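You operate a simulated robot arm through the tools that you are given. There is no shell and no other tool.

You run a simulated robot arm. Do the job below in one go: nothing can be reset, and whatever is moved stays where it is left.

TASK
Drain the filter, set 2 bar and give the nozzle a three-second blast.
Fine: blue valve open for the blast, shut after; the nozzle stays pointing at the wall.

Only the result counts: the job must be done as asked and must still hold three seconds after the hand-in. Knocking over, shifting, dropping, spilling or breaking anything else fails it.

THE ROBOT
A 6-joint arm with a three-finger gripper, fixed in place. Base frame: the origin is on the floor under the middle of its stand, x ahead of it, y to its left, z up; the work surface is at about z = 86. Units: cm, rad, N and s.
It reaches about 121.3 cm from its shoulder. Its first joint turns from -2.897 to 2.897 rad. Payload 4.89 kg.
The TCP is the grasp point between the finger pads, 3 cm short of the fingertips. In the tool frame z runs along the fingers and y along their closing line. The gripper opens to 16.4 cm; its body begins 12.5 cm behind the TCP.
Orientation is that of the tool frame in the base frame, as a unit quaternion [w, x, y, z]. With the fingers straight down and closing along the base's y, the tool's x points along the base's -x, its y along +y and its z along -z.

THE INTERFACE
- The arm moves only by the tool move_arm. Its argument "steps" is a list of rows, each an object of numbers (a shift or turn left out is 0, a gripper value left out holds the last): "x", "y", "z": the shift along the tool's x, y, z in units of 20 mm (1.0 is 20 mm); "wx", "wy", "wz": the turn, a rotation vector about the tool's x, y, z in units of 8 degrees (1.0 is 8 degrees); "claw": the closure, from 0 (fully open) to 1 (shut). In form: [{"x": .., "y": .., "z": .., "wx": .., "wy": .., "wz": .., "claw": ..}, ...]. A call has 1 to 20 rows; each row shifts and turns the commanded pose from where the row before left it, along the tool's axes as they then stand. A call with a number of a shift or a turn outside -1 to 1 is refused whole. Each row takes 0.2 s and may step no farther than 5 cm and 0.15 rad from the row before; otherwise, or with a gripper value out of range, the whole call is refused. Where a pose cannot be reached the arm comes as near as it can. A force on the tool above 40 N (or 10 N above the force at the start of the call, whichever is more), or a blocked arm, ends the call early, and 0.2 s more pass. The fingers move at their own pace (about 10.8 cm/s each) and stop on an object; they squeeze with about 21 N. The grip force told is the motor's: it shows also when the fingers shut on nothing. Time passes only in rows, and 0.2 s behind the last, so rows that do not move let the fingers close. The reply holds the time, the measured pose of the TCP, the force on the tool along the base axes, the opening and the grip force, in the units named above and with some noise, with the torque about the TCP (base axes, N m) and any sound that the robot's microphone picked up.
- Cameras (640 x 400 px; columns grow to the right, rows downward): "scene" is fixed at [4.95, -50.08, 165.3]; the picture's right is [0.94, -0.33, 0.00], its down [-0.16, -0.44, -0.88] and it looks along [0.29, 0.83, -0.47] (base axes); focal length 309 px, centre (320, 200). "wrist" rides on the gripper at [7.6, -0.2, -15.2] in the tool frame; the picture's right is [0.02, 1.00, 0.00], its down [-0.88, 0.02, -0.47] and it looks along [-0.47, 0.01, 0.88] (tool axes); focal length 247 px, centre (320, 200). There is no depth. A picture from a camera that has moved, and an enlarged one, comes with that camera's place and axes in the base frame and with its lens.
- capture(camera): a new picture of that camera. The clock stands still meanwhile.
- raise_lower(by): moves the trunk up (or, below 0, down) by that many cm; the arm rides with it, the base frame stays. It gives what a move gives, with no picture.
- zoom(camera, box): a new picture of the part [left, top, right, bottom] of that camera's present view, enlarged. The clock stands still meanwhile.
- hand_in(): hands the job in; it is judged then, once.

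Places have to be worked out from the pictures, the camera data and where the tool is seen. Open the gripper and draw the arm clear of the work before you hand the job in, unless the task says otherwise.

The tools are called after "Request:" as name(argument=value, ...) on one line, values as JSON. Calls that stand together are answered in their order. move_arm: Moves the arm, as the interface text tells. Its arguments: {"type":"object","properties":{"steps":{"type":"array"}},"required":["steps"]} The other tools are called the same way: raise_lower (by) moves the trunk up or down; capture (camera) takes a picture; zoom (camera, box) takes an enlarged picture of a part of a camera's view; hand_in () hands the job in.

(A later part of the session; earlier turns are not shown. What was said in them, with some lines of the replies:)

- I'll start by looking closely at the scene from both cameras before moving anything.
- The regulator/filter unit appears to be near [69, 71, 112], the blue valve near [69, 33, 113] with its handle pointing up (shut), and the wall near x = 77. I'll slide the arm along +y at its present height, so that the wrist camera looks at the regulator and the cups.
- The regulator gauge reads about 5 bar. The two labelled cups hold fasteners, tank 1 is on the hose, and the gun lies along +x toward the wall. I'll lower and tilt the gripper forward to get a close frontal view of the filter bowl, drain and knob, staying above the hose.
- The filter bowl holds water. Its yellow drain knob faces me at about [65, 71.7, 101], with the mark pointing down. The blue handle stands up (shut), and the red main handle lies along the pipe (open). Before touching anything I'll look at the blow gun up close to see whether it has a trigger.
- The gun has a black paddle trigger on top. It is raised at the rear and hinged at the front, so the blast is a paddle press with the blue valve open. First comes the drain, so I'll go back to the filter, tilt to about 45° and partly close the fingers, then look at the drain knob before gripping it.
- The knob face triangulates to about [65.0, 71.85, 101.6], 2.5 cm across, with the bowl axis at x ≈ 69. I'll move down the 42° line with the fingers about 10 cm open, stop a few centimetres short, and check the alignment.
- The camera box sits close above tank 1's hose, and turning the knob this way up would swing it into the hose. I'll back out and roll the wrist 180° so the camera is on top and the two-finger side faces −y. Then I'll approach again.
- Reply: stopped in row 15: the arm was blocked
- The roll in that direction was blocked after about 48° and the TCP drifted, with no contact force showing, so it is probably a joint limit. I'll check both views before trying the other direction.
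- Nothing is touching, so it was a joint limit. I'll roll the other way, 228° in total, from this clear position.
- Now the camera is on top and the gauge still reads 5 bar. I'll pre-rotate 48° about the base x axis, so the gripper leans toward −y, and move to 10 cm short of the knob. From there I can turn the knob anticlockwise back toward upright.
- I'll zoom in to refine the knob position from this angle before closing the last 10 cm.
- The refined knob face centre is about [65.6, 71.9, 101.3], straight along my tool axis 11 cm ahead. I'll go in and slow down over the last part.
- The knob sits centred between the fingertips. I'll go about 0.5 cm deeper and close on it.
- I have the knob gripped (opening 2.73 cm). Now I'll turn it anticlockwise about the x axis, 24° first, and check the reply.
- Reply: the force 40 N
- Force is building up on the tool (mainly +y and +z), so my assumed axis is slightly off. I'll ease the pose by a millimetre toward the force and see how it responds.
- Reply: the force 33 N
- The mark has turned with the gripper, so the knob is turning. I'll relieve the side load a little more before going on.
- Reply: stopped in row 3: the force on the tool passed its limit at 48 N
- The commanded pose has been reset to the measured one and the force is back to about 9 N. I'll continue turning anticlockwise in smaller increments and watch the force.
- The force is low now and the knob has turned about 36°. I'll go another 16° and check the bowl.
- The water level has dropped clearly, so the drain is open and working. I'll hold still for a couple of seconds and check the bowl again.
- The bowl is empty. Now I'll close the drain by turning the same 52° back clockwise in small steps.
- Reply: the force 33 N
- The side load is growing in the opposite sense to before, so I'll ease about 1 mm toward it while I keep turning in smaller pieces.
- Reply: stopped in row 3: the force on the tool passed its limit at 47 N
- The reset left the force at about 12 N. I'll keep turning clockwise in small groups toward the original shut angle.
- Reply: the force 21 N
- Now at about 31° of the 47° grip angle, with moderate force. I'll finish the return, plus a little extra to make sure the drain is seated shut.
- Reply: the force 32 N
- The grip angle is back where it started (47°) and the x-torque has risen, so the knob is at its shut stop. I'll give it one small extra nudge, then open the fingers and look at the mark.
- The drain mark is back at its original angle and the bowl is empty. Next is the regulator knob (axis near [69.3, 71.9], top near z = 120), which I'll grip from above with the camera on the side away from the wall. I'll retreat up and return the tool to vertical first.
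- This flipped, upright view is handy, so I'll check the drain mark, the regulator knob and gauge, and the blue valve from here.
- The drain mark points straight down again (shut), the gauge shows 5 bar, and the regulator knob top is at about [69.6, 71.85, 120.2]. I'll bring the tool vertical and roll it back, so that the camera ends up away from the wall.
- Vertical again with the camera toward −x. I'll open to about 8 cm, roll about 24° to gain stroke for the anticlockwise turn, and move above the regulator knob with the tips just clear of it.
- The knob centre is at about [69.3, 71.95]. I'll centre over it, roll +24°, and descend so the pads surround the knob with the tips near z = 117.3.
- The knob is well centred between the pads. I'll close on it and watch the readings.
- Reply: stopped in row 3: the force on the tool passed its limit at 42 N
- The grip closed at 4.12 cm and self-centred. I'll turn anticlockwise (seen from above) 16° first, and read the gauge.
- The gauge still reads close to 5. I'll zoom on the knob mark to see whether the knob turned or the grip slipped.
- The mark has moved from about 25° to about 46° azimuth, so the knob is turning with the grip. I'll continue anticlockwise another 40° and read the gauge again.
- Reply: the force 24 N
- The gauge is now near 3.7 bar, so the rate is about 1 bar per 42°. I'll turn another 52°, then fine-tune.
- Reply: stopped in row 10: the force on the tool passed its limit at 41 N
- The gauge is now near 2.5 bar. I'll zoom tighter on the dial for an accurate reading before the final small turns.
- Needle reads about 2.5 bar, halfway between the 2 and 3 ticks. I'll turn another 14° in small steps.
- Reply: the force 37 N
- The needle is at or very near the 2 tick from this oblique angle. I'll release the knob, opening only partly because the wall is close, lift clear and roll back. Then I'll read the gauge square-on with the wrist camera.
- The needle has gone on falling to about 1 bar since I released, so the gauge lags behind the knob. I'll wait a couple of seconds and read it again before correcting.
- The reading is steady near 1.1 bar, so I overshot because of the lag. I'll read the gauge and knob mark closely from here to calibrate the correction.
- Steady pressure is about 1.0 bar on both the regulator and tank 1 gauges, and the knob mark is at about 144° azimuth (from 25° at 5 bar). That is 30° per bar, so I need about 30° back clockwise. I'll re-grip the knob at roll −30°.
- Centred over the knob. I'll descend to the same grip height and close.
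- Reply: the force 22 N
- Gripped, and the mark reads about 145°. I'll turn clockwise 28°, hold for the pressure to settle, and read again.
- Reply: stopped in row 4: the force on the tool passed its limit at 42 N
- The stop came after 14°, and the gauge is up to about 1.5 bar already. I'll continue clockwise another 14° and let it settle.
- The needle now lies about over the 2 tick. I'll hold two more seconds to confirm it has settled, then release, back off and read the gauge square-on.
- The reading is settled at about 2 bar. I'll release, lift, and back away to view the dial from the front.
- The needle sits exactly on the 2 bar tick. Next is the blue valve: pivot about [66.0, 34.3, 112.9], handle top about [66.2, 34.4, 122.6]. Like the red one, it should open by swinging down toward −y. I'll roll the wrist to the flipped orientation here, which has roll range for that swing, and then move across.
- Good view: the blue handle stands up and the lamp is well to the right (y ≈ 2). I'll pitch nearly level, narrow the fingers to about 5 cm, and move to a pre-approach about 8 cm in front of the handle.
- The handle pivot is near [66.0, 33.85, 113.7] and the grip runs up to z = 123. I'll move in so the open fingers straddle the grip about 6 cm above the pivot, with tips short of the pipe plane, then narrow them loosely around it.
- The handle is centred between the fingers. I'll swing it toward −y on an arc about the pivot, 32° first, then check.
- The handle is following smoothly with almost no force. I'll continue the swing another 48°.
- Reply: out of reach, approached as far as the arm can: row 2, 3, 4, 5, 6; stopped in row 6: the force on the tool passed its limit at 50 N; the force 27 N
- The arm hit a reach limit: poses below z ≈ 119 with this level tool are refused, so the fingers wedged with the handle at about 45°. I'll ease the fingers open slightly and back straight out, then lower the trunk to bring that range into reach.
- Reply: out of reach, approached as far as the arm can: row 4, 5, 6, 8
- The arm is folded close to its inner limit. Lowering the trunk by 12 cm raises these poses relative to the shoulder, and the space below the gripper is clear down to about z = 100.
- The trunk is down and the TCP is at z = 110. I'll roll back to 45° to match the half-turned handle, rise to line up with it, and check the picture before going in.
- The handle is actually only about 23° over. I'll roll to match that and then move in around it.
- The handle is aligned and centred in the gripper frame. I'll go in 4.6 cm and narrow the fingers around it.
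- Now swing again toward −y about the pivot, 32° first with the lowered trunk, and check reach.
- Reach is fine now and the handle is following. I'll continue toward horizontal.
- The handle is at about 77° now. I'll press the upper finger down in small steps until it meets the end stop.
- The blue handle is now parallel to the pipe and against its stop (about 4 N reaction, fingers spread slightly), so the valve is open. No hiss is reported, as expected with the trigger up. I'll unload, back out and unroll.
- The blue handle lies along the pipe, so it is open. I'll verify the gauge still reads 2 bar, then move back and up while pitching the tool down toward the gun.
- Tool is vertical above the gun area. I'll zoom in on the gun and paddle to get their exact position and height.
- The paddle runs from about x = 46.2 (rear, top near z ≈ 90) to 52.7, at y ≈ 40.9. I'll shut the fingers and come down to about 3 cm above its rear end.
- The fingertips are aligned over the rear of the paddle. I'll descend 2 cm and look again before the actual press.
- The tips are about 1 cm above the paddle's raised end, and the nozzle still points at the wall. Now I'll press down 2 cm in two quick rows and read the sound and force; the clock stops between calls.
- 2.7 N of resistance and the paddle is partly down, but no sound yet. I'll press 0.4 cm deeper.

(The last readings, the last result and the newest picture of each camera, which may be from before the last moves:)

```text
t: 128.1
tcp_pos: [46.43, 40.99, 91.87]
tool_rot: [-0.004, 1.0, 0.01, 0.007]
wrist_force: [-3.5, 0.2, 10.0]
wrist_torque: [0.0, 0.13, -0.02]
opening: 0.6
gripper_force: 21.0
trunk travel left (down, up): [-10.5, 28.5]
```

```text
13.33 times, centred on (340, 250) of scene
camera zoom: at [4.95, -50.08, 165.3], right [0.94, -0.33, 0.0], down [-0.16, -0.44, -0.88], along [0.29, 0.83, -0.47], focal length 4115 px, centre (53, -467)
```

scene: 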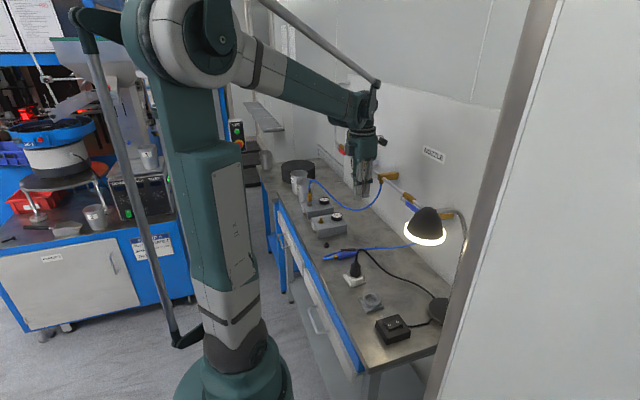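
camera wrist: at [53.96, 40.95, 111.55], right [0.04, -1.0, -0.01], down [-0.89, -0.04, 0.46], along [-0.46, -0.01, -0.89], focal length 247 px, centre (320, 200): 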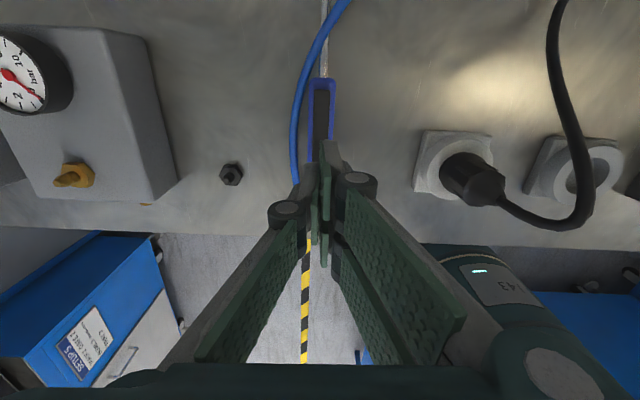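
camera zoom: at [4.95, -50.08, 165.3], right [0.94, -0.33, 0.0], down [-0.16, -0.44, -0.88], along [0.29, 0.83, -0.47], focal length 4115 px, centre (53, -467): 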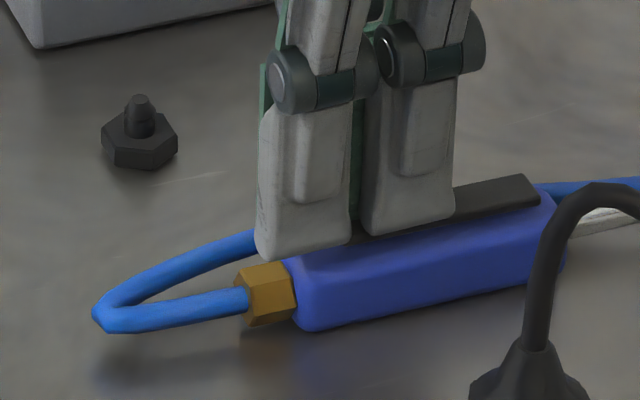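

Force is up to 10 N and the paddle looks flush, but no sound is reported. I'll check the gauge for flow and look at the gun more closely before any more time passes.

Request:
zoom(camera="scene", box=[354, 158, 364, 174])

Request:
zoom(camera="wrist", box=[270, 40, 380, 220])

Request:
zoom(camera="scene", box=[335, 235, 385, 265])

```text
16.00 times, centred on (359, 166) of scene
camera zoom: at [4.95, -50.08, 165.3], right [0.94, -0.33, 0.0], down [-0.16, -0.44, -0.88], along [0.29, 0.83, -0.47], focal length 4938 px, centre (-304, 744)
```

zoom: 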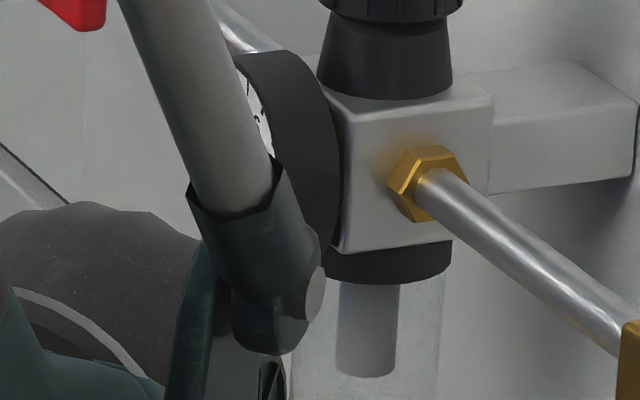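

```text
2.22 times, centred on (325, 130) of wrist
camera zoom: at [54.02, 41.08, 107.27], right [0.04, -1.0, -0.01], down [-0.89, -0.04, 0.46], along [-0.46, -0.01, -0.89], focal length 549 px, centre (309, 356)
```

zoom: 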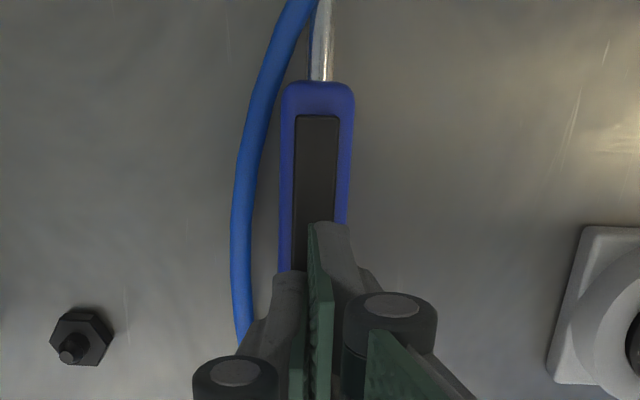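

```text
12.80 times, centred on (360, 250) of scene
camera zoom: at [4.95, -50.08, 165.3], right [0.94, -0.33, 0.0], down [-0.16, -0.44, -0.88], along [0.29, 0.83, -0.47], focal length 3950 px, centre (-192, -440)
```

zoom: 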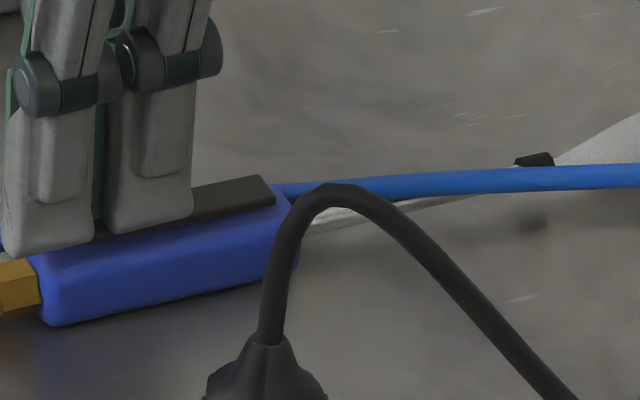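

A pale jet cone is visible at the nozzle tip toward the wall, so the blast is running. It began somewhere between about t = 127.5 and 127.9. I'll hold until t ≈ 130.5, then lift quickly, for a blast of about 3 s.

Request:
move_arm(steps=[{}, {}, {}, {}, {}, {}, {}, {}, {}, {}, {}, {}, {"z": -1}, {"z": -1}, {"z": -1}, {"z": -1}])

Request:
zoom(camera="scene", box=[335, 235, 385, 265])

Request:
zoom(camera="wrist", box=[270, 40, 380, 220])

```text
t: 131.5
tcp_pos: [46.52, 41.2, 99.67]
tool_rot: [-0.004, 1.0, 0.01, 0.007]
wrist_force: [0.9, 1.1, 0.4]
wrist_torque: [-0.07, 0.06, -0.02]
opening: 0.0
gripper_force: 20.6
trunk travel left (down, up): [-10.5, 28.5]
```

```text
12.80 times, centred on (360, 250) of scene
camera zoom: at [4.95, -50.08, 165.3], right [0.94, -0.33, 0.0], down [-0.16, -0.44, -0.88], along [0.29, 0.83, -0.47], focal length 3950 px, centre (-192, -440)
```

zoom: 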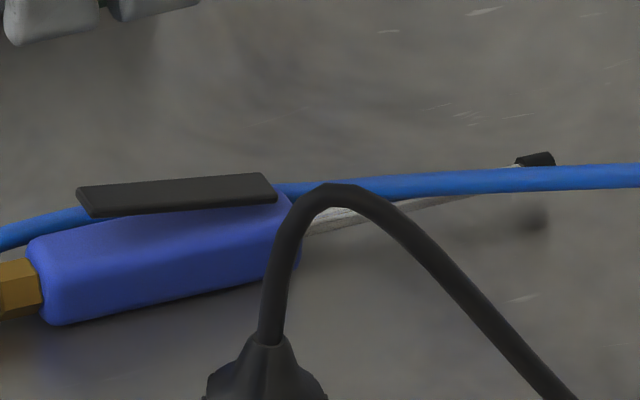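

```text
2.22 times, centred on (325, 130) of wrist
camera zoom: at [53.97, 41.26, 115.15], right [0.04, -1.0, -0.01], down [-0.89, -0.04, 0.46], along [-0.46, -0.01, -0.89], focal length 549 px, centre (309, 356)
```

zoom: 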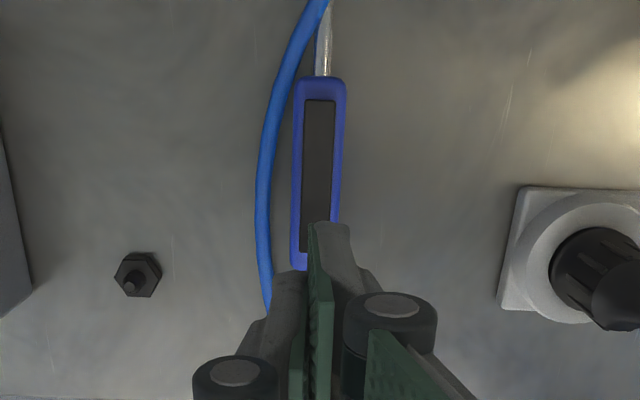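

The paddle has sprung back, the jet is gone, and the nozzle still points at the wall. Now I'll go back to shut the blue valve: up and forward, then pitch level in front of the handle.

Request:
move_arm(steps=[{"z": -1, "x": 0.56}, {"z": -1, "x": 0.56}, {"z": -1, "x": 0.56}, {"z": -1, "x": 0.56}, {"z": -1, "x": 0.56}, {"z": -1, "x": 0.56}, {"z": -1, "x": 0.56}, {"z": -1, "x": 0.56}, {"wy": 0.95, "y": 0.63}, {"wy": 0.95, "y": 0.63}, {"wy": 0.95, "y": 0.63}, {"wy": 0.95, "y": 0.63}, {"wy": 0.95, "y": 0.63}, {"wy": 0.95, "y": 0.63}, {"wy": 0.95, "y": 0.63}, {"wy": 0.95, "y": 0.63}, {"wy": 0.95, "y": 0.63}, {"wy": 0.95, "y": 0.63}, {"wy": 0.95, "y": 0.63, "claw": 0.66}])

Request:
move_arm(steps=[{"wx": 0.094, "wy": 0.025, "wz": 0.99}, {"wx": 0.094, "wy": 0.025, "wz": 0.99}, {"wx": 0.094, "wy": 0.025, "wz": 0.99}, {"wx": 0.094, "wy": 0.025, "wz": 0.99}, {"wx": 0.094, "wy": 0.025, "wz": 0.99}, {"wx": 0.094, "wy": 0.025, "wz": 0.99}, {"wx": 0.094, "wy": 0.025, "wz": 0.99}, {"wx": 0.094, "wy": 0.025, "wz": 0.99}, {"wx": 0.094, "wy": 0.025, "wz": 0.99}, {"wx": 0.094, "wy": 0.025, "wz": 0.99}, {"wx": 0.094, "wy": 0.025, "wz": 0.99}])

Request:
capture(camera="wrist")

Request:
capture(camera="scene")

```text
t: 135.5
tcp_pos: [55.17, 27.31, 115.71]
tool_rot: [-0.01, 0.741, 0.005, 0.672]
wrist_force: [0.3, -0.5, -0.2]
wrist_torque: [0.03, 0.04, 0.1]
opening: 5.54
gripper_force: 0.0
trunk travel left (down, up): [-10.5, 28.5]
```

```text
t: 137.9
tcp_pos: [55.4, 27.14, 115.71]
tool_rot: [-0.519, 0.526, -0.463, 0.491]
wrist_force: [0.8, -0.6, 0.7]
wrist_torque: [0.01, -0.05, 0.04]
opening: 5.57
gripper_force: 0.0
trunk travel left (down, up): [-10.5, 28.5]
```

```text
taken
camera wrist: at [40.93, 18.02, 115.94], right [0.02, -0.05, -1.0], down [-0.55, 0.83, -0.06], along [0.83, 0.55, -0.01], focal length 247 px, centre (320, 200)
```

wrist: 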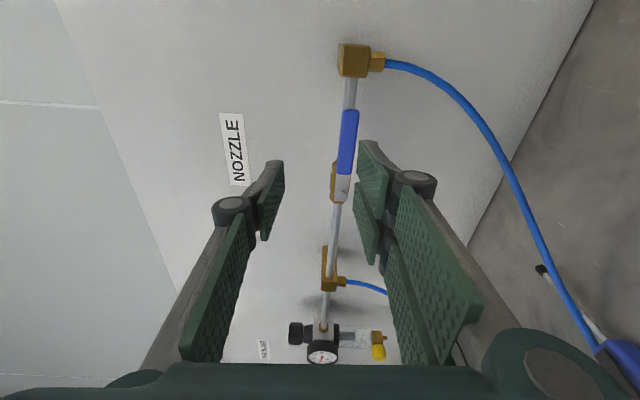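

```text
taken
```

scene: 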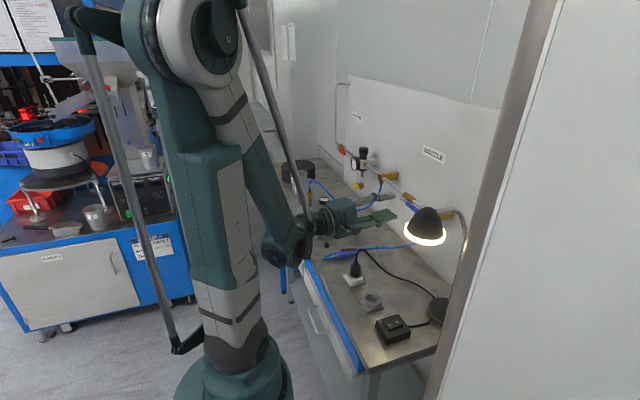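

The handle is lying along the pipe at z ≈ 113.1. I'll line up vertically, go in around it with the fingers open, then narrow them.

Request:
move_arm(steps=[{"y": 0.7}, {"y": 0.7}, {"x": 0.067, "z": 0.9}, {"x": 0.067, "z": 0.9}, {"x": 0.067, "z": 0.9}, {"x": 0.067, "z": 0.9}, {"x": 0.067, "z": 0.8}, {"claw": 0.82}, {"claw": 0.82}])

Request:
capture(camera="wrist")

```text
t: 139.9
tcp_pos: [64.24, 27.19, 113.2]
tool_rot: [-0.518, 0.526, -0.463, 0.492]
wrist_force: [0.1, -0.3, 0.3]
wrist_torque: [-0.01, 0.0, 0.0]
opening: 2.95
gripper_force: 0.1
trunk travel left (down, up): [-10.5, 28.5]
```

```text
taken
camera wrist: at [49.76, 18.01, 113.42], right [0.02, -0.06, -1.0], down [-0.55, 0.83, -0.06], along [0.83, 0.55, -0.01], focal length 247 px, centre (320, 200)
```

wrist: 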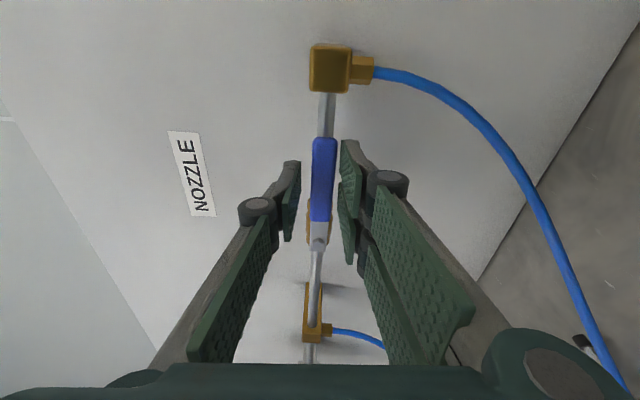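

The handle is straddled and centred. I'll swing it back up on the same arc, 48° first.

Request:
move_arm(steps=[{"x": -0.032, "y": -0.455, "wx": -0.094, "wy": -0.025, "wz": -0.99}, {"x": -0.032, "y": -0.455, "wx": -0.094, "wy": -0.025, "wz": -0.99}, {"x": -0.032, "y": -0.455, "wx": -0.094, "wy": -0.025, "wz": -0.99}, {"x": -0.032, "y": -0.455, "wx": -0.094, "wy": -0.025, "wz": -0.99}, {"x": -0.032, "y": -0.455, "wx": -0.094, "wy": -0.025, "wz": -0.99}, {"x": -0.032, "y": -0.455, "wx": -0.094, "wy": -0.025, "wz": -0.99}])

Request:
capture(camera="wrist")

```text
t: 141.3
tcp_pos: [63.96, 29.51, 117.89]
tool_rot: [-0.261, 0.692, -0.223, 0.635]
wrist_force: [-0.3, -1.1, -0.2]
wrist_torque: [0.04, 0.02, -0.01]
opening: 3.01
gripper_force: 0.9
trunk travel left (down, up): [-10.5, 28.5]
```

```text
taken
camera wrist: at [49.54, 23.53, 124.96], right [0.02, -0.78, -0.63], down [-0.55, 0.51, -0.66], along [0.83, 0.36, -0.42], focal length 247 px, centre (320, 200)
```

wrist: 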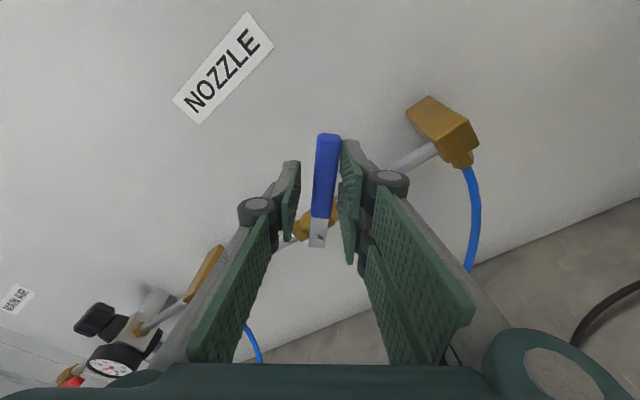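

Following well. I'll bring it the rest of the way to upright.

Request:
move_arm(steps=[{"x": -0.032, "y": -0.455, "z": 0.03, "wx": -0.094, "wy": -0.025, "wz": -0.99}, {"x": -0.032, "y": -0.455, "z": 0.03, "wx": -0.094, "wy": -0.025, "wz": -0.99}, {"x": -0.032, "y": -0.455, "z": 0.03, "wx": -0.094, "wy": -0.025, "wz": -0.99}, {"x": -0.032, "y": -0.455, "z": 0.03, "wx": -0.094, "wy": -0.025, "wz": -0.99}, {"x": -0.032, "y": -0.455, "z": 0.03, "wx": -0.094, "wy": -0.025, "wz": -0.99}])

Request:
capture(camera="wrist")

```text
t: 142.5
tcp_pos: [64.23, 33.92, 119.66]
tool_rot: [-0.01, 0.741, 0.005, 0.672]
wrist_force: [-1.1, -0.3, 0.5]
wrist_torque: [0.03, 0.02, 0.09]
opening: 2.93
gripper_force: 0.1
trunk travel left (down, up): [-10.5, 28.5]
```

```text
taken
camera wrist: at [49.94, 33.57, 128.72], right [0.02, -1.0, 0.01], down [-0.56, -0.02, -0.83], along [0.83, 0.01, -0.56], focal length 247 px, centre (320, 200)
```

wrist: 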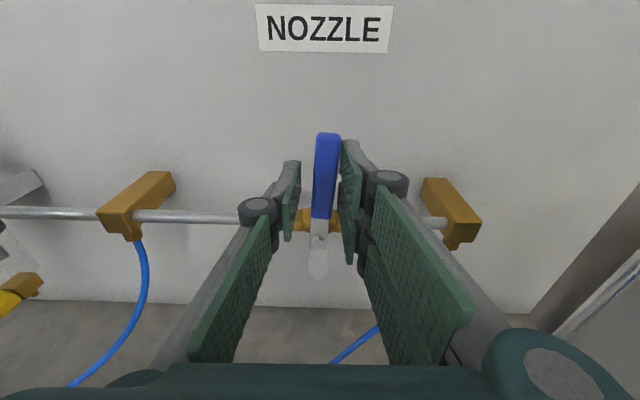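

The handle is about 5° short of upright. I'll push it toward +y in small steps up to its shut stop.

Request:
move_arm(steps=[{"y": -0.15}, {"y": -0.1}, {"y": -0.1}])

Request:
zoom(camera="wrist", box=[270, 110, 380, 290])

```text
t: 143.3
tcp_pos: [64.41, 34.33, 119.43]
tool_rot: [-0.009, 0.74, 0.004, 0.672]
wrist_force: [0.2, -0.6, 0.1]
wrist_torque: [0.04, 0.01, -0.03]
opening: 3.01
gripper_force: 0.5
trunk travel left (down, up): [-10.5, 28.5]
```

```text
2.22 times, centred on (325, 200) of wrist
camera zoom: at [49.92, 34.09, 128.63], right [0.02, -1.0, 0.01], down [-0.56, -0.02, -0.83], along [0.83, 0.01, -0.56], focal length 549 px, centre (309, 200)
```

zoom: 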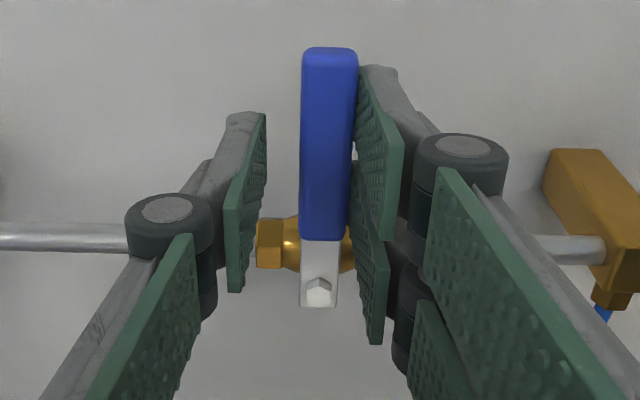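

Nearly upright now, about 1–2° to go. I'll push a little further until it resists.

Request:
move_arm(steps=[{"y": -0.1}, {"y": -0.1}, {"y": -0.05}])

Request:
zoom(camera="wrist", box=[270, 110, 380, 290])

```text
t: 144.1
tcp_pos: [64.14, 34.8, 119.51]
tool_rot: [-0.011, 0.741, 0.005, 0.671]
wrist_force: [-0.9, -13.9, -4.7]
wrist_torque: [-0.38, 0.13, -0.34]
opening: 3.5
gripper_force: 6.7
trunk travel left (down, up): [-10.5, 28.5]
```

```text
2.22 times, centred on (325, 200) of wrist
camera zoom: at [49.87, 34.44, 128.67], right [0.02, -1.0, 0.01], down [-0.56, -0.02, -0.83], along [0.83, 0.01, -0.56], focal length 549 px, centre (309, 200)
```

zoom: 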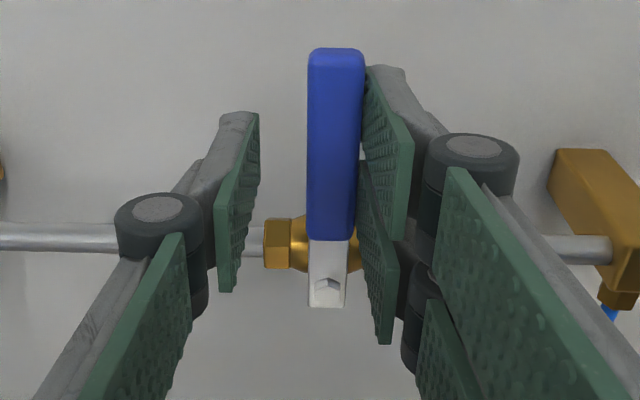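

The handle is upright and firm against its stop (14 N), so it is shut. I'll unload, open the fingers and back straight out.

Request:
move_arm(steps=[{"y": 0.2}, {"y": 0.15, "claw": 0.6}, {"claw": 0.6}, {"z": -0.6}, {"z": -1}, {"z": -1}, {"z": -1}, {"z": -1}, {"z": -1}])

Request:
capture(camera="wrist")

Request:
zoom(camera="scene", box=[340, 140, 440, 210])

Request:
zoom(camera="scene", box=[354, 158, 364, 174])

```text
t: 146.1
tcp_pos: [53.19, 34.24, 120.5]
tool_rot: [-0.011, 0.741, 0.005, 0.671]
wrist_force: [0.0, 0.8, 0.1]
wrist_torque: [0.0, 0.0, -0.13]
opening: 6.55
gripper_force: 0.0
trunk travel left (down, up): [-10.5, 28.5]
```

```text
taken
camera wrist: at [38.82, 33.85, 129.74], right [0.02, -1.0, 0.01], down [-0.56, -0.02, -0.83], along [0.83, 0.01, -0.56], focal length 247 px, centre (320, 200)
```

wrist: 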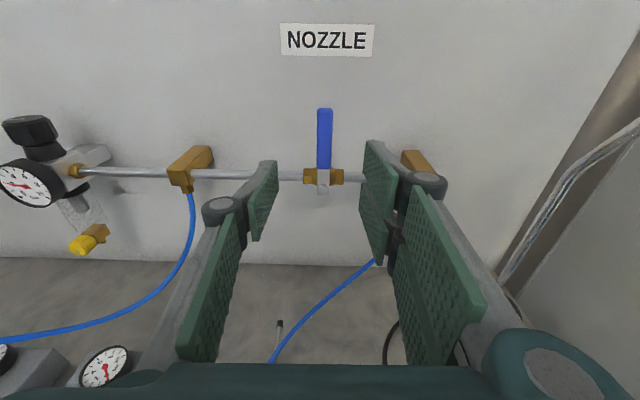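

```text
5.71 times, centred on (390, 175) of scene
camera zoom: at [4.95, -50.08, 165.3], right [0.94, -0.33, 0.0], down [-0.16, -0.44, -0.88], along [0.29, 0.83, -0.47], focal length 1763 px, centre (-80, 343)
```

zoom: 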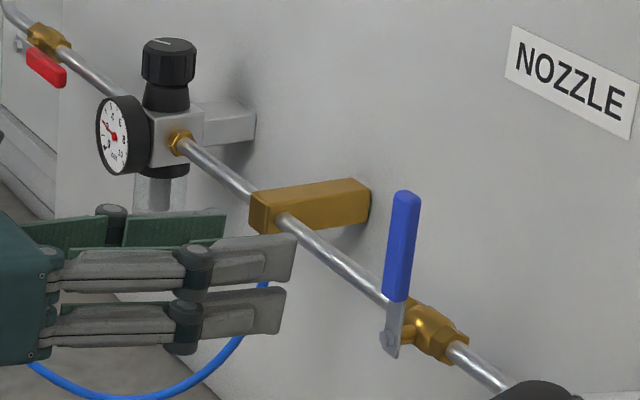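

```text
16.00 times, centred on (359, 166) of scene
camera zoom: at [4.95, -50.08, 165.3], right [0.94, -0.33, 0.0], down [-0.16, -0.44, -0.88], along [0.29, 0.83, -0.47], focal length 4938 px, centre (-304, 744)
```

zoom: 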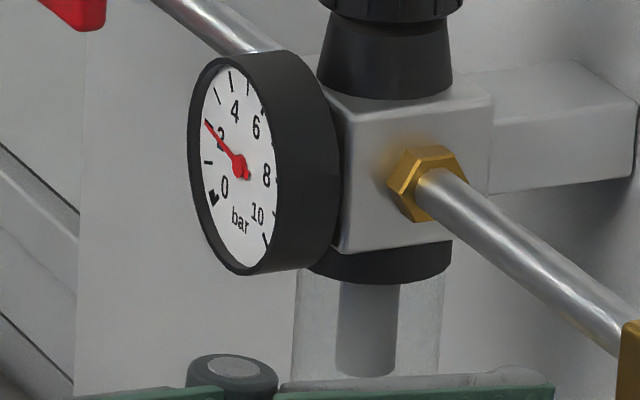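

The gauge holds at 2 bar and the blue handle is upright. I'll lift away, open the gripper fully and return the tool to vertical, clear of the work, then do a last check of everything.

Request:
move_arm(steps=[{"x": 1}, {"x": 1}, {"x": 1}, {"x": 1}, {"x": 1}, {"x": 1}, {"x": 1}, {"x": 1}, {"wy": -0.95}, {"wy": -0.95}, {"wy": -0.95}, {"wy": -0.95}, {"wy": -0.95}, {"wy": -0.95}, {"wy": -0.95}, {"wy": -0.95}, {"wy": -0.95}, {"claw": 0}, {"claw": 0}])

Request:
capture(camera="wrist")

Request:
capture(camera="scene")

Request:
zoom(camera="scene", box=[315, 225, 395, 275])

Request:
zoom(camera="scene", box=[335, 140, 395, 200])

```text
t: 150.1
tcp_pos: [54.69, 33.9, 136.52]
tool_rot: [-0.006, 0.99, 0.01, 0.139]
wrist_force: [0.1, 0.5, -0.7]
wrist_torque: [-0.05, 0.08, 0.01]
opening: 16.38
gripper_force: 0.1
trunk travel left (down, up): [-10.5, 28.5]
```

```text
taken
camera wrist: at [57.9, 33.8, 153.28], right [0.04, -1.0, 0.0], down [-0.98, -0.04, 0.21], along [-0.21, -0.01, -0.98], focal length 247 px, centre (320, 200)
```

wrist: 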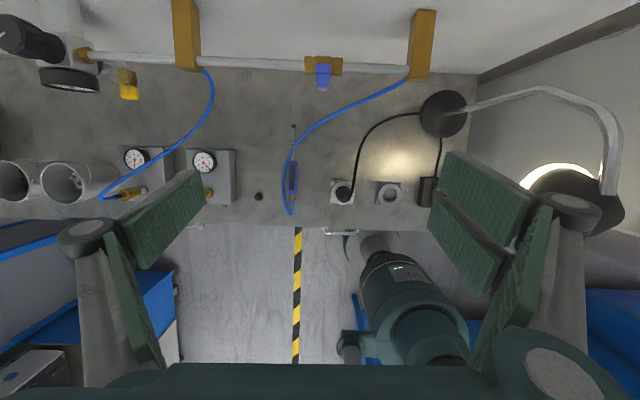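

```text
taken
```

scene: 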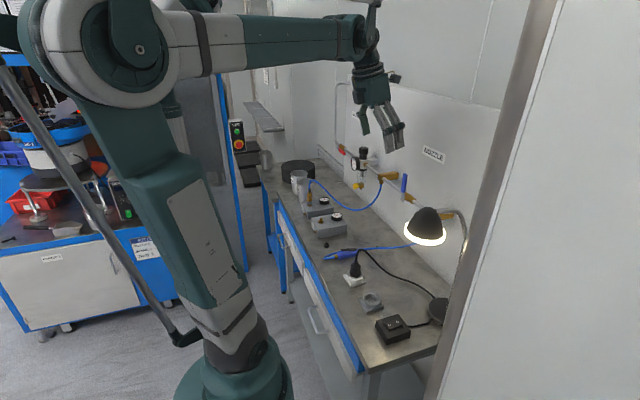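

```text
8.00 times, centred on (355, 250) of scene
camera zoom: at [4.95, -50.08, 165.3], right [0.94, -0.33, 0.0], down [-0.16, -0.44, -0.88], along [0.29, 0.83, -0.47], focal length 2469 px, centre (40, -200)
```

zoom: 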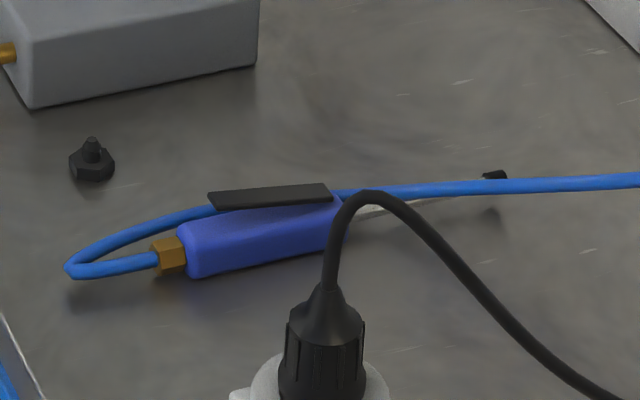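

```text
6.67 times, centred on (365, 170) of scene
camera zoom: at [4.95, -50.08, 165.3], right [0.94, -0.33, 0.0], down [-0.16, -0.44, -0.88], along [0.29, 0.83, -0.47], focal length 2057 px, centre (20, 400)
```

zoom: 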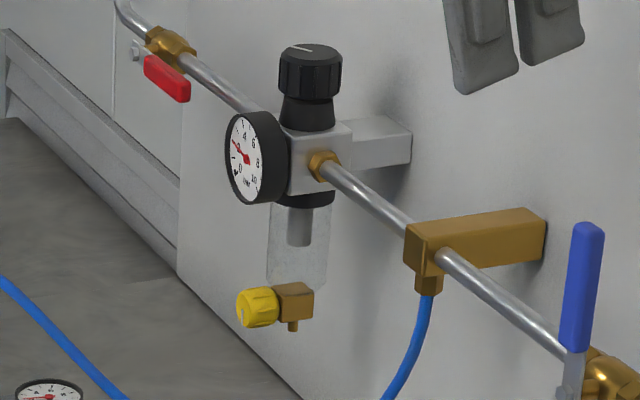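

The filter is empty with the drain mark down, the gauge is at 2 bar, and the blue handle is up. The gun is undisturbed and pointing at the wall. I'll draw the arm back a bit more, then check the gauge and valve one last time.

Request:
move_arm(steps=[{"x": -1}, {"x": -1}, {"x": -1}, {"x": -1}, {"x": -1}, {"x": -1}, {"x": -1}, {}, {}, {}, {}, {}])

Request:
zoom(camera="scene", box=[354, 158, 364, 174])

Request:
zoom(camera="scene", box=[340, 150, 440, 260])

```text
t: 152.7
tcp_pos: [41.13, 33.88, 132.47]
tool_rot: [-0.005, 0.99, 0.009, 0.139]
wrist_force: [0.4, 0.7, -0.2]
wrist_torque: [0.0, -0.03, -0.01]
opening: 16.42
gripper_force: 0.0
trunk travel left (down, up): [-10.5, 28.5]
```

```text
16.00 times, centred on (359, 166) of scene
camera zoom: at [4.95, -50.08, 165.3], right [0.94, -0.33, 0.0], down [-0.16, -0.44, -0.88], along [0.29, 0.83, -0.47], focal length 4938 px, centre (-304, 744)
```

zoom: 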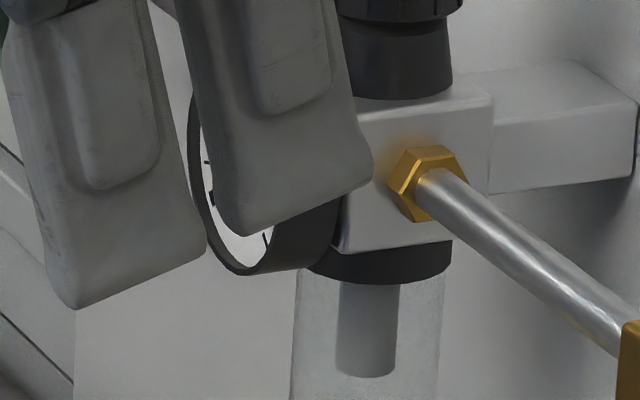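

```text
3.64 times, centred on (390, 205) of scene
camera zoom: at [4.95, -50.08, 165.3], right [0.94, -0.33, 0.0], down [-0.16, -0.44, -0.88], along [0.29, 0.83, -0.47], focal length 1122 px, centre (66, 182)
```

zoom: 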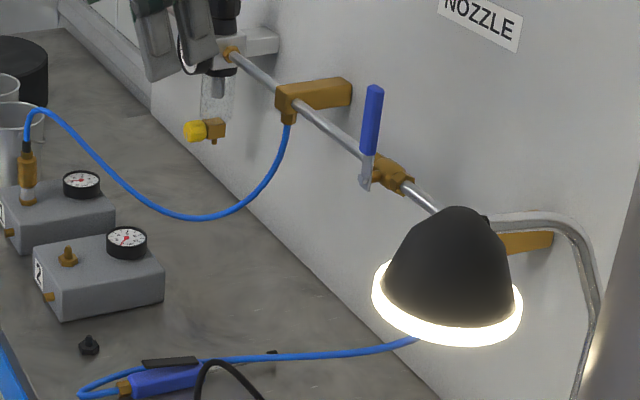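

The drain and the blue valve are shut, there is no jet, and nothing on the bench has moved. The gauge was last seen steady at 2 bar. The gripper is open and clear of the work, so I'm handing in.

Request:
hand_in()

```text
The job is handed in.
```

I drained the filter, set the regulator to 2 bar and gave the nozzle a blast of about three seconds. The job is handed in.

- **Filter:** I opened the yellow drain until the bowl was empty, then turned it shut with its mark pointing straight down as before. The water ran out onto the bench below, as no empty cup was within reach. I saw no puddle afterwards.
- **Pressure:** I overshot to about 1 bar on the way down and corrected. The needle then sat on the 2 bar tick, and it still did after the blast. The arm hid the gauge in the very last view.
- **Blast:** I opened the blue valve and pressed the gun's paddle. I estimate 2.8 to 3.2 seconds, because I couldn't pin down the exact moment the air started. I know it was flowing only from a pale jet at the nozzle tip, as no sound was picked up. The nozzle pointed at the wall throughout.
- **Afterwards:** The blue valve is shut against its stop, and nothing else looked moved. The gripper is open and clear of the work. The trunk is still 12 cm lower than it started, because I needed that to reach the blue handle.
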